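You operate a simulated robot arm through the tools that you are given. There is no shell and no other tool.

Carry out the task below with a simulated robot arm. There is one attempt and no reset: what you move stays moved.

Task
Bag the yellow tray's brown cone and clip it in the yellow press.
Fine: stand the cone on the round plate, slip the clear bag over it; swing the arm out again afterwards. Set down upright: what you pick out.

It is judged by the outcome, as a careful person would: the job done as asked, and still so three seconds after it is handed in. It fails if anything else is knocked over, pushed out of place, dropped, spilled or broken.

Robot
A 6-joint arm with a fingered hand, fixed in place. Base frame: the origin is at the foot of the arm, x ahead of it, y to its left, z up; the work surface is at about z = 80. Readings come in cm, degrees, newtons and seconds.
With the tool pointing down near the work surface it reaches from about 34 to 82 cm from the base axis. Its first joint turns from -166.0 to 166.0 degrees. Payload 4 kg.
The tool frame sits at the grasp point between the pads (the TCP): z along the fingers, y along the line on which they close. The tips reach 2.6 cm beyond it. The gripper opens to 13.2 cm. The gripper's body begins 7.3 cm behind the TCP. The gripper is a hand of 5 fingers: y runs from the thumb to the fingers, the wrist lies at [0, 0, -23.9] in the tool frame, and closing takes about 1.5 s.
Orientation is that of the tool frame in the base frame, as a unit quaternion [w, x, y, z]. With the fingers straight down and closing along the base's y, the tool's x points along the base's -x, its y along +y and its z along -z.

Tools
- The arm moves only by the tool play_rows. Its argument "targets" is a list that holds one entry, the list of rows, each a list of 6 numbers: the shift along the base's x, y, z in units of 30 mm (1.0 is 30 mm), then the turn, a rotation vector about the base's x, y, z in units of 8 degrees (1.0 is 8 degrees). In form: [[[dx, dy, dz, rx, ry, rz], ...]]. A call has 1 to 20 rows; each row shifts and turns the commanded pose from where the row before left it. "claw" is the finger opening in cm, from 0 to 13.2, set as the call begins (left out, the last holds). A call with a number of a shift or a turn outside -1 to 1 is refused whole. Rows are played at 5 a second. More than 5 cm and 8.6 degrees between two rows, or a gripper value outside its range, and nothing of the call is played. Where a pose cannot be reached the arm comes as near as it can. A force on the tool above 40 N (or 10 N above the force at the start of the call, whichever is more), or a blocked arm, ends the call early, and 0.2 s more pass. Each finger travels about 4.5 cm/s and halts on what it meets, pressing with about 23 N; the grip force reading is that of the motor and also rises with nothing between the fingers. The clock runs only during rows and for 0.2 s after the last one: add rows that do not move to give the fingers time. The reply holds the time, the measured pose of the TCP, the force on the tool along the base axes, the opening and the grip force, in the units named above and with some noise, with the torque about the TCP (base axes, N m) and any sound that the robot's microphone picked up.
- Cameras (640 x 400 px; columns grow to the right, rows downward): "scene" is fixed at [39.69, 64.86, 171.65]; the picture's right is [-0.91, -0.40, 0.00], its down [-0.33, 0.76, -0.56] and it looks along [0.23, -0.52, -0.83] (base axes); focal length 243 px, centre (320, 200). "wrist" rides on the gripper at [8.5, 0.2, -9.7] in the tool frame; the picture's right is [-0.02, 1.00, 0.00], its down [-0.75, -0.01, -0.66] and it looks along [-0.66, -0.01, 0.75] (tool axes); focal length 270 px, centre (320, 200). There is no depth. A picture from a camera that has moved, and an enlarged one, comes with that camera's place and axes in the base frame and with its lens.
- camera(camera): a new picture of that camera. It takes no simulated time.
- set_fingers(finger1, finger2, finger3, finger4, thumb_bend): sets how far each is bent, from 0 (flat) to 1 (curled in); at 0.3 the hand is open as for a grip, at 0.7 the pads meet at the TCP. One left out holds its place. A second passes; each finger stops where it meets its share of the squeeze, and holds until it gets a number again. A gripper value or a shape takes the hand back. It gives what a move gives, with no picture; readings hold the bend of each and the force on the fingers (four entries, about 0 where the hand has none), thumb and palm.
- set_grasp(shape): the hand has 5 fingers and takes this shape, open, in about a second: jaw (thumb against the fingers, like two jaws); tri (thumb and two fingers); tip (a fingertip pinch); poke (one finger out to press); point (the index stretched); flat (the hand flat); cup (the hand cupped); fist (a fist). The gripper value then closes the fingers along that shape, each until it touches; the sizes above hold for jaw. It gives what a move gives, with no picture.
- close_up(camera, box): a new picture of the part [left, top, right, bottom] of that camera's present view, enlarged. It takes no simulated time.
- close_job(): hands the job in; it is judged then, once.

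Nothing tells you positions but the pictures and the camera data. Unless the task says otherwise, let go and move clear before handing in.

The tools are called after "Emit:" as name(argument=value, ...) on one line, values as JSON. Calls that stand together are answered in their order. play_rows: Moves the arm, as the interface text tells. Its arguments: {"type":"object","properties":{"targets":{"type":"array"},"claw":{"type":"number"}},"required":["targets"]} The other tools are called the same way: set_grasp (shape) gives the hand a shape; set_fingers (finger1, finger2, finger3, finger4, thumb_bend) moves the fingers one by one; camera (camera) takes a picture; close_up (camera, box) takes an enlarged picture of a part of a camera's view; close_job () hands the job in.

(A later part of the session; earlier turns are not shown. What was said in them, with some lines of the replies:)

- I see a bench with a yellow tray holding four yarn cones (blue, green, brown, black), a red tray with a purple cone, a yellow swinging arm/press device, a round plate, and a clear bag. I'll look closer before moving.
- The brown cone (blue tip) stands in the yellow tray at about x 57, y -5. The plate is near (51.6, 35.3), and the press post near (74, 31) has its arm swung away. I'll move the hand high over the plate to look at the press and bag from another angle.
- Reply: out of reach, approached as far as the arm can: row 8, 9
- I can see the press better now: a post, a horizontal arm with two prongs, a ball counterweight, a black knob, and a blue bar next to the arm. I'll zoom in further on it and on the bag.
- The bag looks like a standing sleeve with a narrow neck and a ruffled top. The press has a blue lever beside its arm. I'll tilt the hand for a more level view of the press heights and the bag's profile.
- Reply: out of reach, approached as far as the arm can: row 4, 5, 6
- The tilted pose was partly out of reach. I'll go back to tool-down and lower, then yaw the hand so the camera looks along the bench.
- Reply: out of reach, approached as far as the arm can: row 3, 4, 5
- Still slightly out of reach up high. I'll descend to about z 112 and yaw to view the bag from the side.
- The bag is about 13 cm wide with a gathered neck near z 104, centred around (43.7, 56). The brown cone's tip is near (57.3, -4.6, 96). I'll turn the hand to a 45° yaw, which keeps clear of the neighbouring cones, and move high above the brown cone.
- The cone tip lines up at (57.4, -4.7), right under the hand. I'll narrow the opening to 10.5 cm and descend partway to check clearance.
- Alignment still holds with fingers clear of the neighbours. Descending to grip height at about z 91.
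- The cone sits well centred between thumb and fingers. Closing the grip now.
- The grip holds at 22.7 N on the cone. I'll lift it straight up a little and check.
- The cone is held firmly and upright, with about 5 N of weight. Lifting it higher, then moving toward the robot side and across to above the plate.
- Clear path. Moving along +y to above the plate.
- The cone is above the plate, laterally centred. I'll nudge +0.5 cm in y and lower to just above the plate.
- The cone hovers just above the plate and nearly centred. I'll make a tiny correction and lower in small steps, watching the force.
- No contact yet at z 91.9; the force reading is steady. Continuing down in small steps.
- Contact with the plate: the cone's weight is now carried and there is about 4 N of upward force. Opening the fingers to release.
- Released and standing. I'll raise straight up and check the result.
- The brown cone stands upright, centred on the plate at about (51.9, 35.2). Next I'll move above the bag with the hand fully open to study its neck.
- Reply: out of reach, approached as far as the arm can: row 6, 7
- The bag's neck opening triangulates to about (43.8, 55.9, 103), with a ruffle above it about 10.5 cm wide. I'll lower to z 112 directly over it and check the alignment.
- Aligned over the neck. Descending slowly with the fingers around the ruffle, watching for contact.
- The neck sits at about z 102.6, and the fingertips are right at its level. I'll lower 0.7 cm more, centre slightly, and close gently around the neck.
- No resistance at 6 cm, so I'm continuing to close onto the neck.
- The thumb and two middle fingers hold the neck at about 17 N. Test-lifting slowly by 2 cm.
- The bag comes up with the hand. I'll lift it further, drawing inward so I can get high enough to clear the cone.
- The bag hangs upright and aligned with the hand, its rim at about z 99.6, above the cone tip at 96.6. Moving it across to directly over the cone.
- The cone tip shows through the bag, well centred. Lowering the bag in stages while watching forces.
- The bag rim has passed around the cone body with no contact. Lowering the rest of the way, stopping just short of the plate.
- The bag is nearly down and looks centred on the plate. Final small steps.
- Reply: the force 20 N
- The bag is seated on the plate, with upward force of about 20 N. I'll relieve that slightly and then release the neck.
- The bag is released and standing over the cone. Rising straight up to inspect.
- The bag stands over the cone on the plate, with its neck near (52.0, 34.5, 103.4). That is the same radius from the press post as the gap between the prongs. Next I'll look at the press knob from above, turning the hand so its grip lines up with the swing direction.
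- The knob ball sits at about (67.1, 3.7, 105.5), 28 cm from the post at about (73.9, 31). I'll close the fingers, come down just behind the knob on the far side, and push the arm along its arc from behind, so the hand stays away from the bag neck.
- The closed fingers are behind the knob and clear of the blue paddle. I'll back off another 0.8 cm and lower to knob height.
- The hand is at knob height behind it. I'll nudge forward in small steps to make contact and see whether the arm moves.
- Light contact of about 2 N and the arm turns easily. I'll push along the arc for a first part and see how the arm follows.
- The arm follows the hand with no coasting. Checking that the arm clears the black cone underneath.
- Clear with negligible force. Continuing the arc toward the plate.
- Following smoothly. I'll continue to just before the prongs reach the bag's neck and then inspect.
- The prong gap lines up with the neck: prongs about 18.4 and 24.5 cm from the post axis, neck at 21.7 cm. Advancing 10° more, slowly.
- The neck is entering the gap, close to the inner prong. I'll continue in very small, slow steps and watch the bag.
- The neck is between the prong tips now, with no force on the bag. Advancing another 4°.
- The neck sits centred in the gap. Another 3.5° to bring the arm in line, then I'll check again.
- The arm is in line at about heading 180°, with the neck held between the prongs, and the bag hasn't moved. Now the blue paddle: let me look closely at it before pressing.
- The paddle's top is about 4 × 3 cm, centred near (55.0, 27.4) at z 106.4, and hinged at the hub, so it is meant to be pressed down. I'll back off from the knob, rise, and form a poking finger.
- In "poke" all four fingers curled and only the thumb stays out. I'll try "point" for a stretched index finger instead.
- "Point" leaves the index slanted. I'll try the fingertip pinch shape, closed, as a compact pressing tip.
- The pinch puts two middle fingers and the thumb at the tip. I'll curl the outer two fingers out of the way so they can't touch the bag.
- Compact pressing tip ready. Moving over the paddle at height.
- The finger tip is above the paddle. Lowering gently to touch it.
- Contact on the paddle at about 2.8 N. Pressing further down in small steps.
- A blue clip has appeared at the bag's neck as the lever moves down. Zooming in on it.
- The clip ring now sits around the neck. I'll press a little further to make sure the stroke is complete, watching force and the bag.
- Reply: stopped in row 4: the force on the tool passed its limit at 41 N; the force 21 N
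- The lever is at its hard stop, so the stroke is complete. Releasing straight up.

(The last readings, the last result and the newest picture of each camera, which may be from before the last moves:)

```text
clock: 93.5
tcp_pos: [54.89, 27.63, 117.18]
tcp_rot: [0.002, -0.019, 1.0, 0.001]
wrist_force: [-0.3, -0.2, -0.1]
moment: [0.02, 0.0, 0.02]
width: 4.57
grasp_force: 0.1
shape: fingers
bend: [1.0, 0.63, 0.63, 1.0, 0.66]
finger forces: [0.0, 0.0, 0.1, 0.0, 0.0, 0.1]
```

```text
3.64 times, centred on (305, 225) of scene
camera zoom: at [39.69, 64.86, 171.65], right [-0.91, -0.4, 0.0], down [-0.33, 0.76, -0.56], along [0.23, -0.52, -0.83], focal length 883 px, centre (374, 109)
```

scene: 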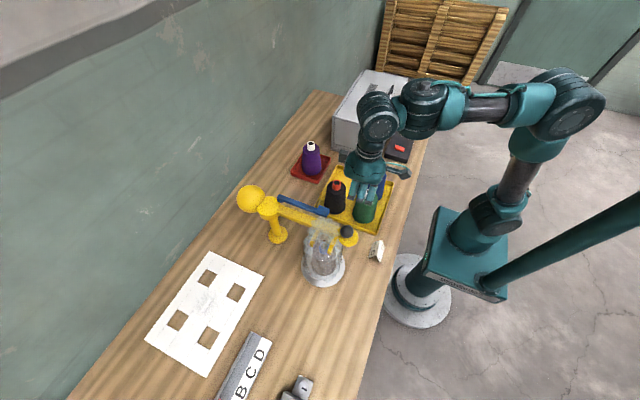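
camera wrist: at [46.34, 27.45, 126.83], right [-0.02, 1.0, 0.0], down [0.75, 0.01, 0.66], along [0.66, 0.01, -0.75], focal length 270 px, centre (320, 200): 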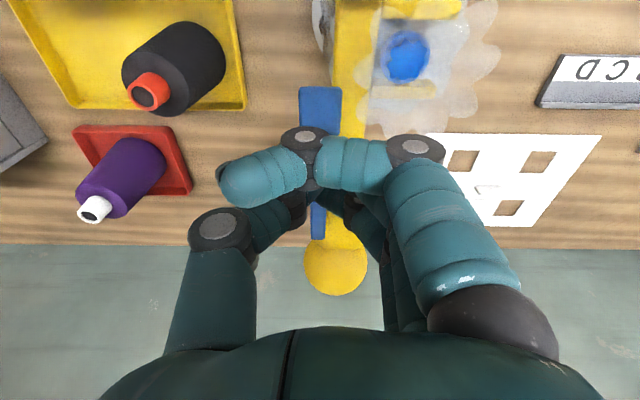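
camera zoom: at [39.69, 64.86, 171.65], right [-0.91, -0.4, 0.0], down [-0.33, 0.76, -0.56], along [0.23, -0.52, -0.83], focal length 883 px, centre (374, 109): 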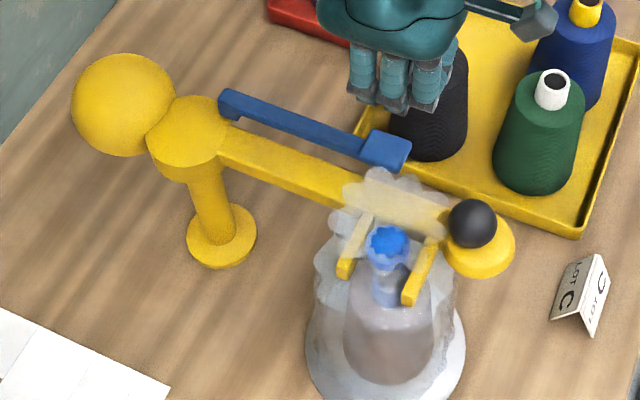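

The lever sprang back and the clip stays on the neck. Now I'll cage the knob from above with two fingers and the thumb to swing the arm back out. First I move above it and open those fingers.

Emit:
play_rows(targets=[[[-0.6, 0.2, 0.1, 0, 0, 0], [-0.6, 0.22, 0, 0, 0, 0], [-0.6, 0.22, 0, 0, 0, 0], [-0.6, 0.22, 0, 0, 0, 0], [-0.57, 0.2, 0, 0, 0, 0], [0, 0, 0, 0, 0, 0]]])

Emit:
set_fingers(finger2=0.48, finger3=0.48, thumb_bend=0.48)

Emit:
camera(camera="wrist")

Emit:
close_up(camera="scene", box=[270, 140, 420, 270])

```text
clock: 94.9
tcp_pos: [45.88, 30.9, 117.71]
tcp_rot: [0.001, -0.019, 1.0, 0.001]
wrist_force: [1.0, 1.0, 0.7]
moment: [-0.04, 0.01, -0.02]
width: 4.57
grasp_force: 0.1
shape: fingers
bend: [1.0, 0.63, 0.63, 1.0, 0.66]
finger forces: [0.0, 0.0, 0.0, 0.0, 0.0, 0.0]
```

```text
clock: 95.9
tcp_pos: [46.02, 30.84, 117.79]
tcp_rot: [0.001, -0.019, 1.0, 0.001]
wrist_force: [0.5, 0.0, 0.2]
moment: [-0.03, -0.01, 0.02]
width: 5.36
grasp_force: 0.0
shape: fingers
bend: [1.0, 0.48, 0.48, 1.0, 0.48]
finger forces: [0.0, 0.0, 0.0, 0.0, 0.0, 0.1]
```

```text
taken
camera wrist: at [37.49, 30.66, 127.28], right [-0.02, 1.0, 0.0], down [0.75, 0.01, 0.66], along [0.66, 0.01, -0.75], focal length 270 px, centre (320, 200)
```

wrist: 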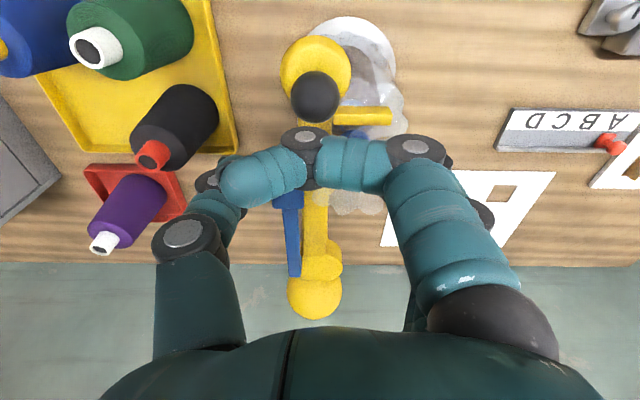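

```text
3.08 times, centred on (345, 205) of scene
camera zoom: at [39.69, 64.86, 171.65], right [-0.91, -0.4, 0.0], down [-0.33, 0.76, -0.56], along [0.23, -0.52, -0.83], focal length 747 px, centre (243, 185)
```

zoom: 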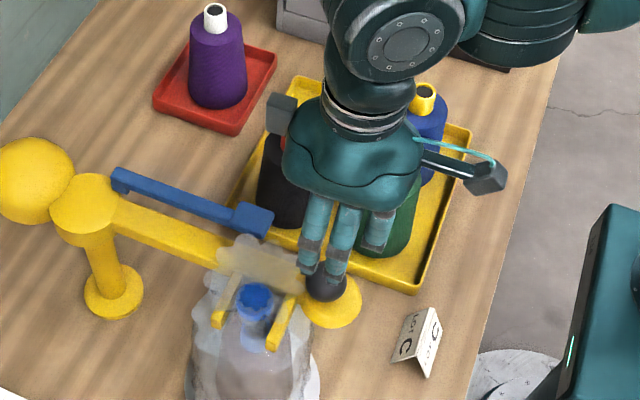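

The curled outer fingers would crowd the knob, so a plain jaw opened to 6 cm and shifted slightly outward is better. Switching shape up here and repositioning.

Emit:
set_grasp(shape="jaw")

Emit:
play_rows(targets=[[[-0.25, -0.05, 0, 0, 0, -0.1], [-0.25, -0.05, 0, 0, 0, -0.1], [0, 0, 0, 0, 0, 0], [0, 0, 0, 0, 0, 0], [0, 0, 0, 0, 0, 0], [0, 0, 0, 0, 0, 0], [0, 0, 0, 0, 0, 0], [0, 0, 0, 0, 0, 0], [0, 0, 0, 0, 0, 0]]], claw=6)

Emit:
camera(camera="wrist")

```text
clock: 96.8
tcp_pos: [46.06, 30.94, 117.72]
tcp_rot: [0.002, -0.019, 1.0, 0.001]
wrist_force: [-0.9, 1.1, -0.3]
moment: [-0.03, 0.03, -0.01]
width: 13.18
grasp_force: 0.2
shape: jaw
bend: [0.3, 0.3, 0.3, 0.3, 0.3]
finger forces: [0.0, 0.0, 0.0, 0.1, 0.0, 0.0]
```

```text
clock: 98.8
tcp_pos: [44.55, 30.41, 117.66]
tcp_rot: [0.002, -0.005, 1.0, 0.001]
wrist_force: [0.1, 0.5, 0.5]
moment: [-0.04, 0.01, -0.01]
width: 6.1
grasp_force: 0.1
shape: jaw
bend: [0.73, 0.73, 0.73, 0.73, 0.7]
finger forces: [0.1, 0.0, 0.0, 0.0, 0.0, 0.1]
```

```text
taken
camera wrist: at [35.92, 30.58, 127.22], right [0.01, 1.0, 0.0], down [0.75, -0.01, 0.66], along [0.66, -0.01, -0.75], focal length 270 px, centre (320, 200)
```

wrist: 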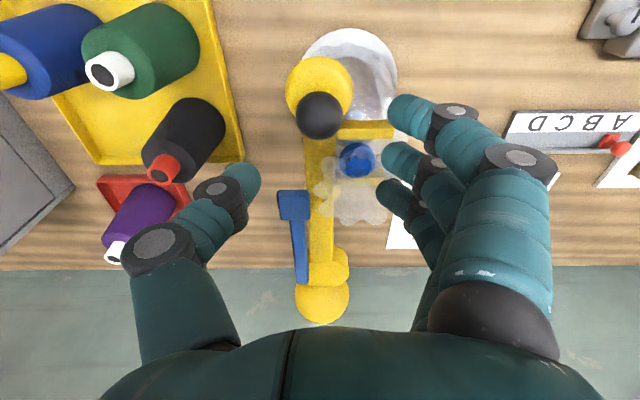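

The knob is laterally centred between thumb and fingers and sits 1 cm inward. Lowering around it.

Emit:
play_rows(targets=[[[0, 0, -0.6, 0, 0, 0], [0, 0, -0.6, 0, 0, 0], [0, 0, -0.6, 0, 0, 0], [0, 0, -0.5, 0, 0, 0], [0, 0, -0.5, 0, 0, 0], [0, 0, -0.4, 0, 0, 0], [0, 0, -0.3, 0, 0, 0], [0, 0, -0.25, 0, 0, 0], [0, 0, 0, 0, 0, 0]]])

Emit:
camera(camera="wrist")

Emit:
close_up(camera="scene", box=[280, 170, 400, 270])

```text
clock: 100.8
tcp_pos: [44.37, 30.55, 106.45]
tcp_rot: [0.002, -0.005, 1.0, 0.002]
wrist_force: [0.7, -0.4, -0.5]
moment: [0.0, 0.01, 0.01]
width: 6.1
grasp_force: 0.1
shape: jaw
bend: [0.73, 0.73, 0.73, 0.73, 0.7]
finger forces: [0.0, 0.1, 0.0, 0.0, 0.0, 0.1]
```

```text
taken
camera wrist: at [35.87, 30.54, 116.03], right [0.01, 1.0, 0.0], down [0.75, -0.01, 0.66], along [0.66, 0.0, -0.75], focal length 270 px, centre (320, 200)
```

wrist: 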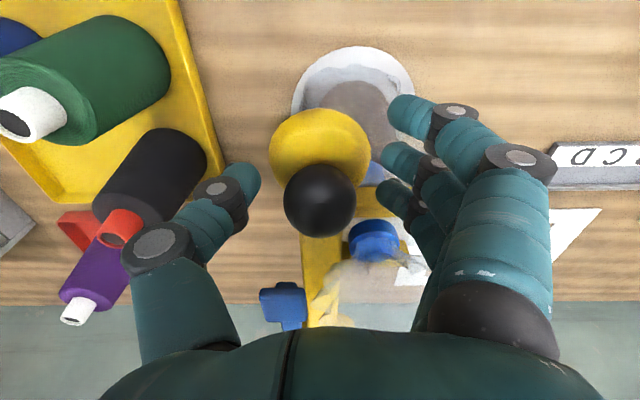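

```text
4.00 times, centred on (340, 220) of scene
camera zoom: at [39.69, 64.86, 171.65], right [-0.91, -0.4, 0.0], down [-0.33, 0.76, -0.56], along [0.23, -0.52, -0.83], focal length 971 px, centre (240, 120)
```

zoom: 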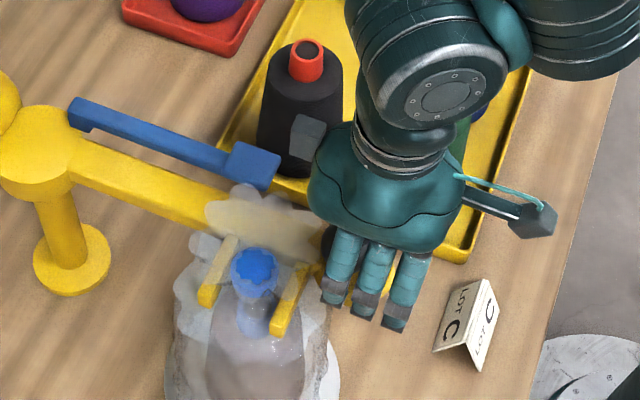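

The knob is caged between thumb and fingers. Starting the swing outward slowly and checking that the bag stays put.

Emit:
play_rows(targets=[[[0.0035, -0.169, 0, 0, 0, 0.125], [0.0065, -0.169, 0, 0, 0, 0.125], [0.0094, -0.169, 0, 0, 0, 0.125], [0.0124, -0.169, 0, 0, 0, 0.125], [0.0336, -0.337, 0, 0, 0, 0.25], [0.0454, -0.3355, 0, 0, 0, 0.25], [0.057, -0.334, 0, 0, 0, 0.25], [0, 0, 0, 0, 0, 0]]])

Emit:
close_up(camera="scene", box=[270, 170, 400, 290])

Emit:
camera(camera="wrist")

```text
clock: 102.6
tcp_pos: [45.13, 25.34, 106.43]
tcp_rot: [0.001, -0.092, 0.996, 0.002]
wrist_force: [-1.5, 1.2, 0.3]
moment: [-0.04, 0.04, 0.05]
width: 6.15
grasp_force: 0.0
shape: jaw
bend: [0.73, 0.73, 0.73, 0.73, 0.7]
finger forces: [0.1, 0.0, 1.3, 0.1, 0.1, 0.0]
```

```text
3.33 times, centred on (335, 230) of scene
camera zoom: at [39.69, 64.86, 171.65], right [-0.91, -0.4, 0.0], down [-0.33, 0.76, -0.56], along [0.23, -0.52, -0.83], focal length 809 px, centre (270, 100)
```

zoom: 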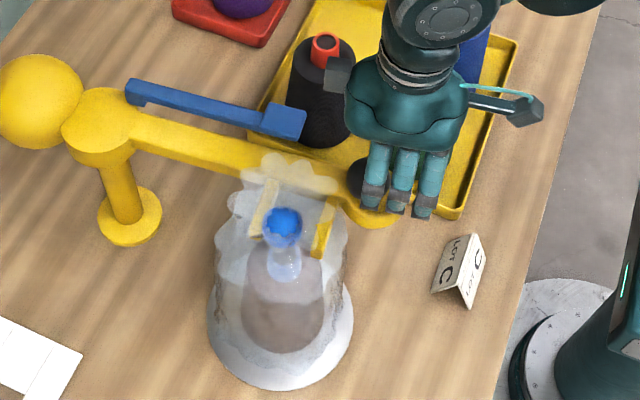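

```text
taken
camera wrist: at [36.68, 23.91, 116.02], right [-0.16, 0.99, 0.0], down [0.74, 0.12, 0.66], along [0.65, 0.11, -0.75], focal length 270 px, centre (320, 200)
```

wrist: 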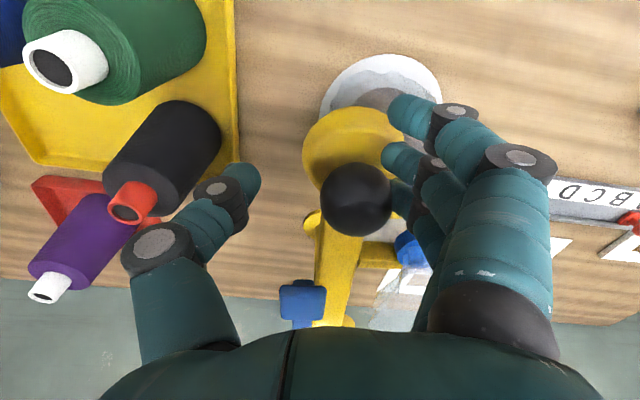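

The arm is swinging out, and the clipped bag stands still. Continuing along the arc.

Emit:
play_rows(targets=[[[0.0705, -0.329, 0, 0, 0, 0.25], [0.082, -0.326, 0, 0, 0, 0.25], [0.0933, -0.323, 0, 0, 0, 0.25], [0.1045, -0.3197, 0, 0, 0, 0.25], [0.1156, -0.3158, 0, 0, 0, 0.25], [0.1265, -0.3116, 0, 0, 0, 0.25], [0.1373, -0.307, 0, 0, 0, 0.25], [0.148, -0.302, 0, 0, 0, 0.25], [0.1584, -0.2967, 0, 0, 0, 0.25], [0.1687, -0.291, 0, 0, 0, 0.25], [0, 0, 0, 0, 0, 0]]])

Emit:
close_up(camera="scene", box=[230, 140, 400, 290])

Emit:
camera(camera="wrist")

```text
clock: 105.0
tcp_pos: [48.69, 16.06, 106.34]
tcp_rot: [0.0, -0.264, 0.964, 0.002]
wrist_force: [-0.4, 1.2, -1.1]
moment: [0.0, -0.02, 0.01]
width: 6.14
grasp_force: 0.0
shape: jaw
bend: [0.73, 0.73, 0.73, 0.73, 0.7]
finger forces: [0.1, 0.0, 1.3, 0.0, 0.1, 0.1]
```

```text
2.67 times, centred on (315, 215) of scene
camera zoom: at [39.69, 64.86, 171.65], right [-0.91, -0.4, 0.0], down [-0.33, 0.76, -0.56], along [0.23, -0.52, -0.83], focal length 647 px, centre (333, 160)
```

zoom: 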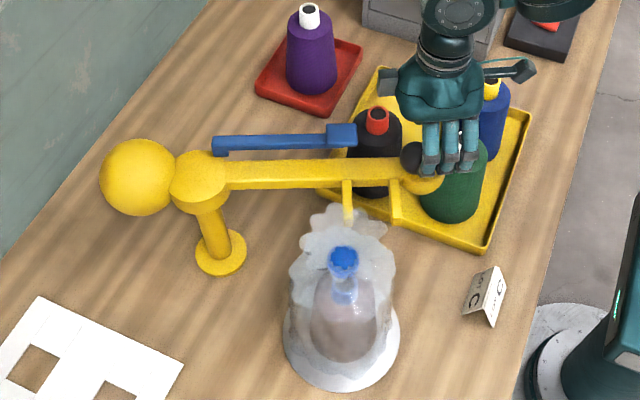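

```text
taken
camera wrist: at [41.26, 11.87, 116.03], right [-0.49, 0.87, 0.0], down [0.65, 0.37, 0.66], along [0.57, 0.33, -0.75], focal length 270 px, centre (320, 200)
```

wrist: 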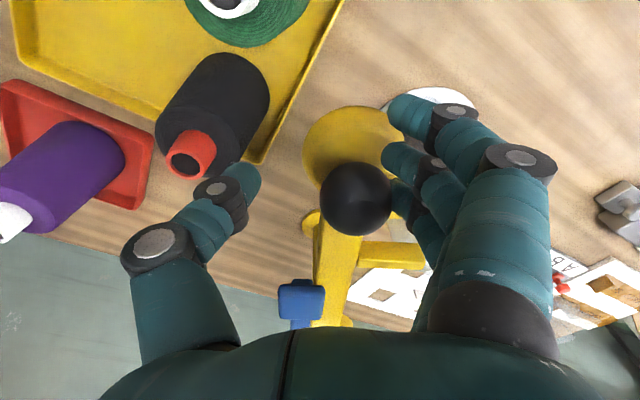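

The arm is well clear of the bag, and the clip is visible on the neck. Continuing the swing back toward its original place.

Emit:
play_rows(targets=[[[0.27, -0.426, 0, 0, 0, 0.375], [0.292, -0.411, 0, 0, 0, 0.375], [0.313, -0.395, 0, 0, 0, 0.375], [0.3336, -0.378, 0, 0, 0, 0.375], [0.353, -0.36, 0, 0, 0, 0.375], [0.371, -0.341, 0, 0, 0, 0.375], [0.3886, -0.3215, 0, 0, 0, 0.375], [0.405, -0.301, 0, 0, 0, 0.375], [0, 0, 0, 0, 0, 0]]])

Emit:
close_up(camera="scene", box=[230, 120, 400, 270])

Emit:
camera(camera="wrist")

```text
clock: 107.0
tcp_pos: [56.95, 7.21, 106.5]
tcp_rot: [0.002, -0.458, 0.889, 0.002]
wrist_force: [-0.6, 1.6, -1.5]
moment: [0.0, -0.02, 0.0]
width: 6.14
grasp_force: 0.1
shape: jaw
bend: [0.73, 0.73, 0.73, 0.73, 0.7]
finger forces: [0.0, 0.1, 1.1, 0.0, 0.0, 0.0]
```

```text
2.67 times, centred on (315, 195) of scene
camera zoom: at [39.69, 64.86, 171.65], right [-0.91, -0.4, 0.0], down [-0.33, 0.76, -0.56], along [0.23, -0.52, -0.83], focal length 647 px, centre (333, 213)
```

zoom: 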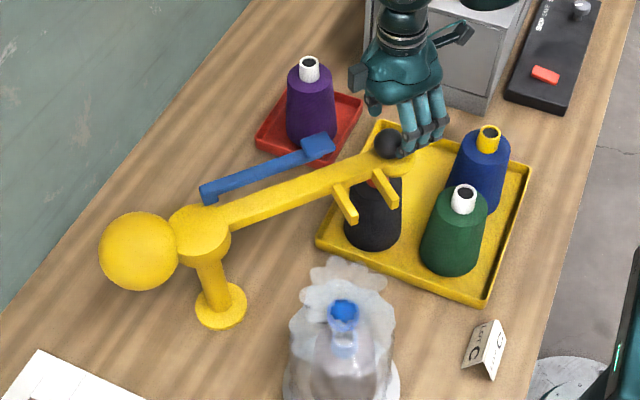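

```text
taken
camera wrist: at [51.75, 0.34, 116.04], right [-0.8, 0.6, 0.0], down [0.45, 0.6, 0.66], along [0.39, 0.53, -0.75], focal length 270 px, centre (320, 200)
```

wrist: 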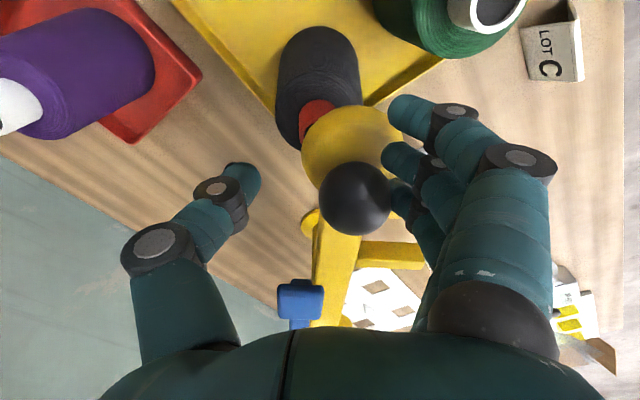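

Smooth. Final stretch back to the original parked position.

Emit:
play_rows(targets=[[[0.42, -0.279, 0, 0, 0, 0.375], [0.434, -0.257, 0, 0, 0, 0.375], [0.447, -0.2337, 0, 0, 0, 0.375], [0.4586, -0.21, 0, 0, 0, 0.375], [0.469, -0.1857, 0, 0, 0, 0.375], [0.32, -0.107, 0, 0, 0, 0.25], [0.243, -0.068, 0, 0, 0, 0.19], [0, 0, 0, 0, 0, 0], [0, 0, 0, 0, 0, 0]]])

Emit:
close_up(camera="scene", box=[230, 120, 400, 270])

Emit:
camera(camera="wrist")

```text
clock: 109.0
tcp_pos: [65.26, 3.26, 106.28]
tcp_rot: [0.0, -0.596, 0.803, 0.002]
wrist_force: [-1.1, 0.1, 0.3]
moment: [0.01, -0.01, 0.03]
width: 6.12
grasp_force: 0.1
shape: jaw
bend: [0.73, 0.73, 0.73, 0.73, 0.7]
finger forces: [0.0, 0.0, 0.9, 0.0, 0.0, 0.0]
```

```text
2.67 times, centred on (315, 195) of scene
camera zoom: at [39.69, 64.86, 171.65], right [-0.91, -0.4, 0.0], down [-0.33, 0.76, -0.56], along [0.23, -0.52, -0.83], focal length 647 px, centre (333, 213)
```

zoom: 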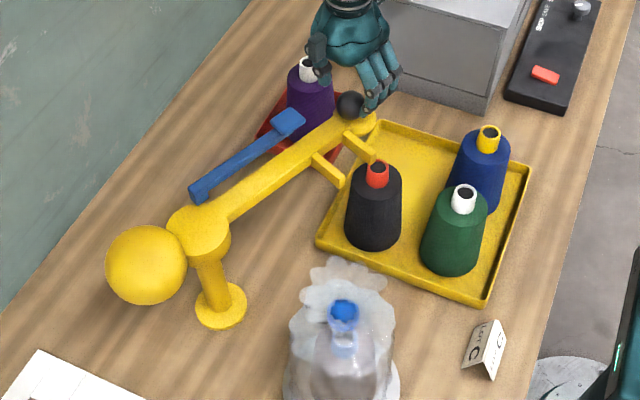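

```text
taken
camera wrist: at [62.54, -4.8, 115.87], right [-0.95, 0.31, 0.0], down [0.23, 0.71, 0.66], along [0.2, 0.63, -0.75], focal length 270 px, centre (320, 200)
```

wrist: 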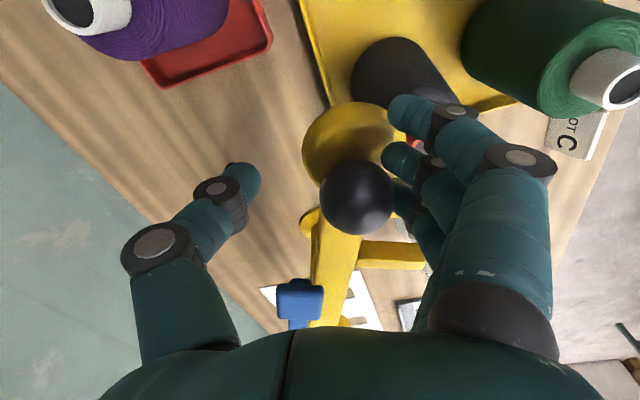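

The arm is nearly parked, about 5° short of where it began. A small final push restores it.

Emit:
play_rows(targets=[[[0.27, -0.074, 0, 0, 0, 0.2], [0.27, -0.07, 0, 0, 0, 0.2], [0.2, -0.048, 0, 0, 0, 0.16], [0.07, -0.015, 0, 0, 0, 0.05], [0, 0, 0, 0, 0, 0], [0, 0, 0, 0, 0, 0]]])

Emit:
close_up(camera="scene", box=[220, 120, 420, 245])

Emit:
camera(camera="wrist")

```text
clock: 110.4
tcp_pos: [67.76, 2.77, 106.52]
tcp_rot: [0.0, -0.629, 0.777, 0.003]
wrist_force: [-0.7, 0.8, 0.3]
moment: [0.02, -0.01, -0.02]
width: 6.1
grasp_force: 0.1
shape: jaw
bend: [0.73, 0.73, 0.73, 0.73, 0.7]
finger forces: [0.0, 0.0, 0.0, 0.0, 0.0, 0.1]
```

```text
3.20 times, centred on (320, 182) of scene
camera zoom: at [39.69, 64.86, 171.65], right [-0.91, -0.4, 0.0], down [-0.33, 0.76, -0.56], along [0.23, -0.52, -0.83], focal length 777 px, centre (320, 256)
```

zoom: 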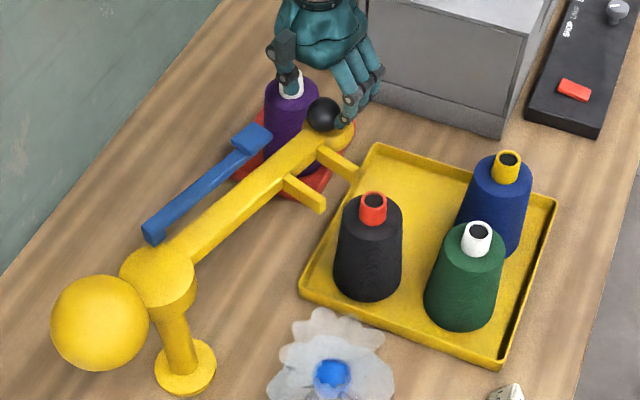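

```text
taken
camera wrist: at [65.7, -5.56, 116.01], right [-0.97, 0.23, 0.0], down [0.17, 0.73, 0.66], along [0.15, 0.64, -0.75], focal length 270 px, centre (320, 200)
```

wrist: 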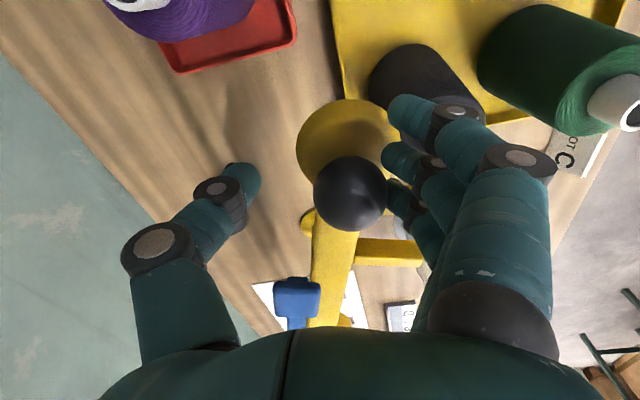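

The arm is back within about 1–2° of its starting position, and the cones are untouched. Lifting the hand straight up off the knob and moving clear.

Emit:
play_rows(targets=[[[0, 0, 0.3, 0, 0, 0], [0, 0, 0.5, 0, 0, 0], [0, 0, 0.7, 0, 0, 0], [0, 0, 0.8, 0, 0, 0], [0, 0, 0.8, 0, 0, 0], [-0.5, 0, 0.6, 0, 0, 0], [-1, 0, 0, 0, 0, 0], [-1, 0, 0, 0, 0, 0], [-1, 0, 0, 0, 0, 0], [-1, 0, 0, 0, 0, 0], [-1, 0, 0, 0, 0, 0], [-0.8, 0, 0, 0, 0, 0], [0, 0, 0, 0, 0, 0]]])

Emit:
camera(camera="scene")

Emit:
close_up(camera="scene", box=[220, 120, 420, 245])

Emit:
close_up(camera="scene", box=[270, 205, 380, 300])

Emit:
camera(camera="wrist")

```text
clock: 113.2
tcp_pos: [48.75, 2.83, 117.53]
tcp_rot: [0.0, -0.629, 0.777, 0.003]
wrist_force: [0.0, 0.1, 0.1]
moment: [0.04, 0.03, 0.01]
width: 6.09
grasp_force: 0.0
shape: jaw
bend: [0.73, 0.73, 0.73, 0.73, 0.7]
finger forces: [0.0, 0.0, 0.0, 0.0, 0.0, 0.0]
```

```text
taken
```

scene: 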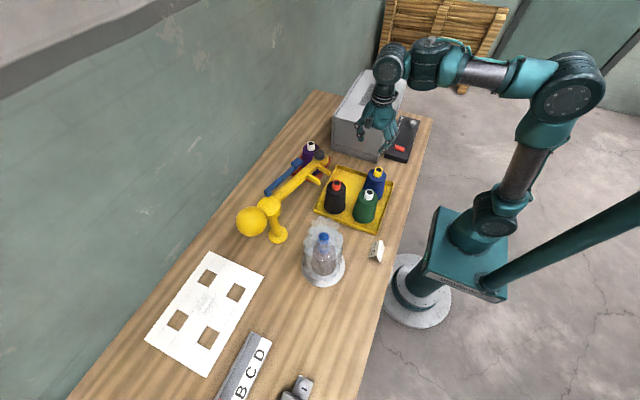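

```text
3.20 times, centred on (320, 182) of scene
camera zoom: at [39.69, 64.86, 171.65], right [-0.91, -0.4, 0.0], down [-0.33, 0.76, -0.56], along [0.23, -0.52, -0.83], focal length 777 px, centre (320, 256)
```

zoom: 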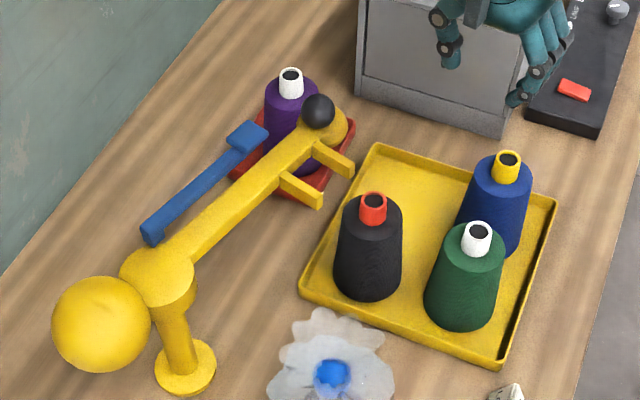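

```text
4.21 times, centred on (325, 252) of scene
camera zoom: at [39.69, 64.86, 171.65], right [-0.91, -0.4, 0.0], down [-0.33, 0.76, -0.56], along [0.23, -0.52, -0.83], focal length 1022 px, centre (299, -21)
```

zoom: 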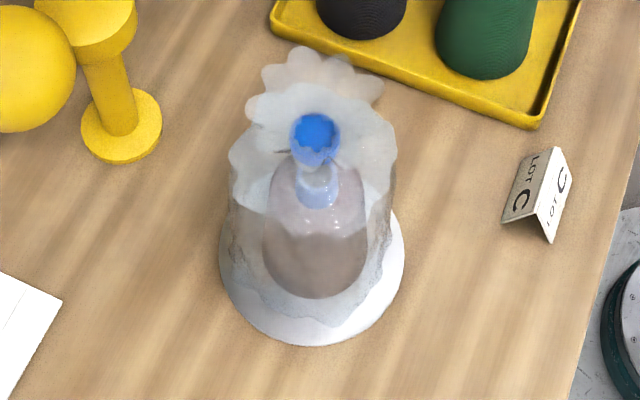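

```text
taken
camera wrist: at [46.83, -5.52, 127.15], right [-0.97, 0.23, 0.0], down [0.17, 0.73, 0.66], along [0.15, 0.64, -0.75], focal length 270 px, centre (320, 200)
```

wrist: 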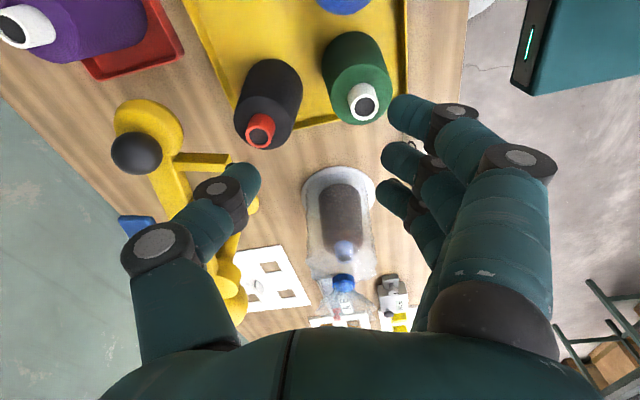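

The brown cone stands upright on the plate inside the clear bag, with the blue clip on the neck. The press arm is back in its original place, every other item is where it was, and the hand is clear, so I'm handing in.

Emit:
close_job()

```text
The job is handed in.
```

The brown cone from the yellow tray is standing upright on the round plate, inside the clear bag. The blue clip is on the bag's neck.

To clip it, I swung the press arm in around the neck and pushed the blue lever all the way down. I then swung the arm back out, and it now sits where it started.

In the last pictures before hand-in, nothing else had been moved or knocked over and the hand was clear. The bag sits slightly to one side of the plate's centre, but it stands steadily.
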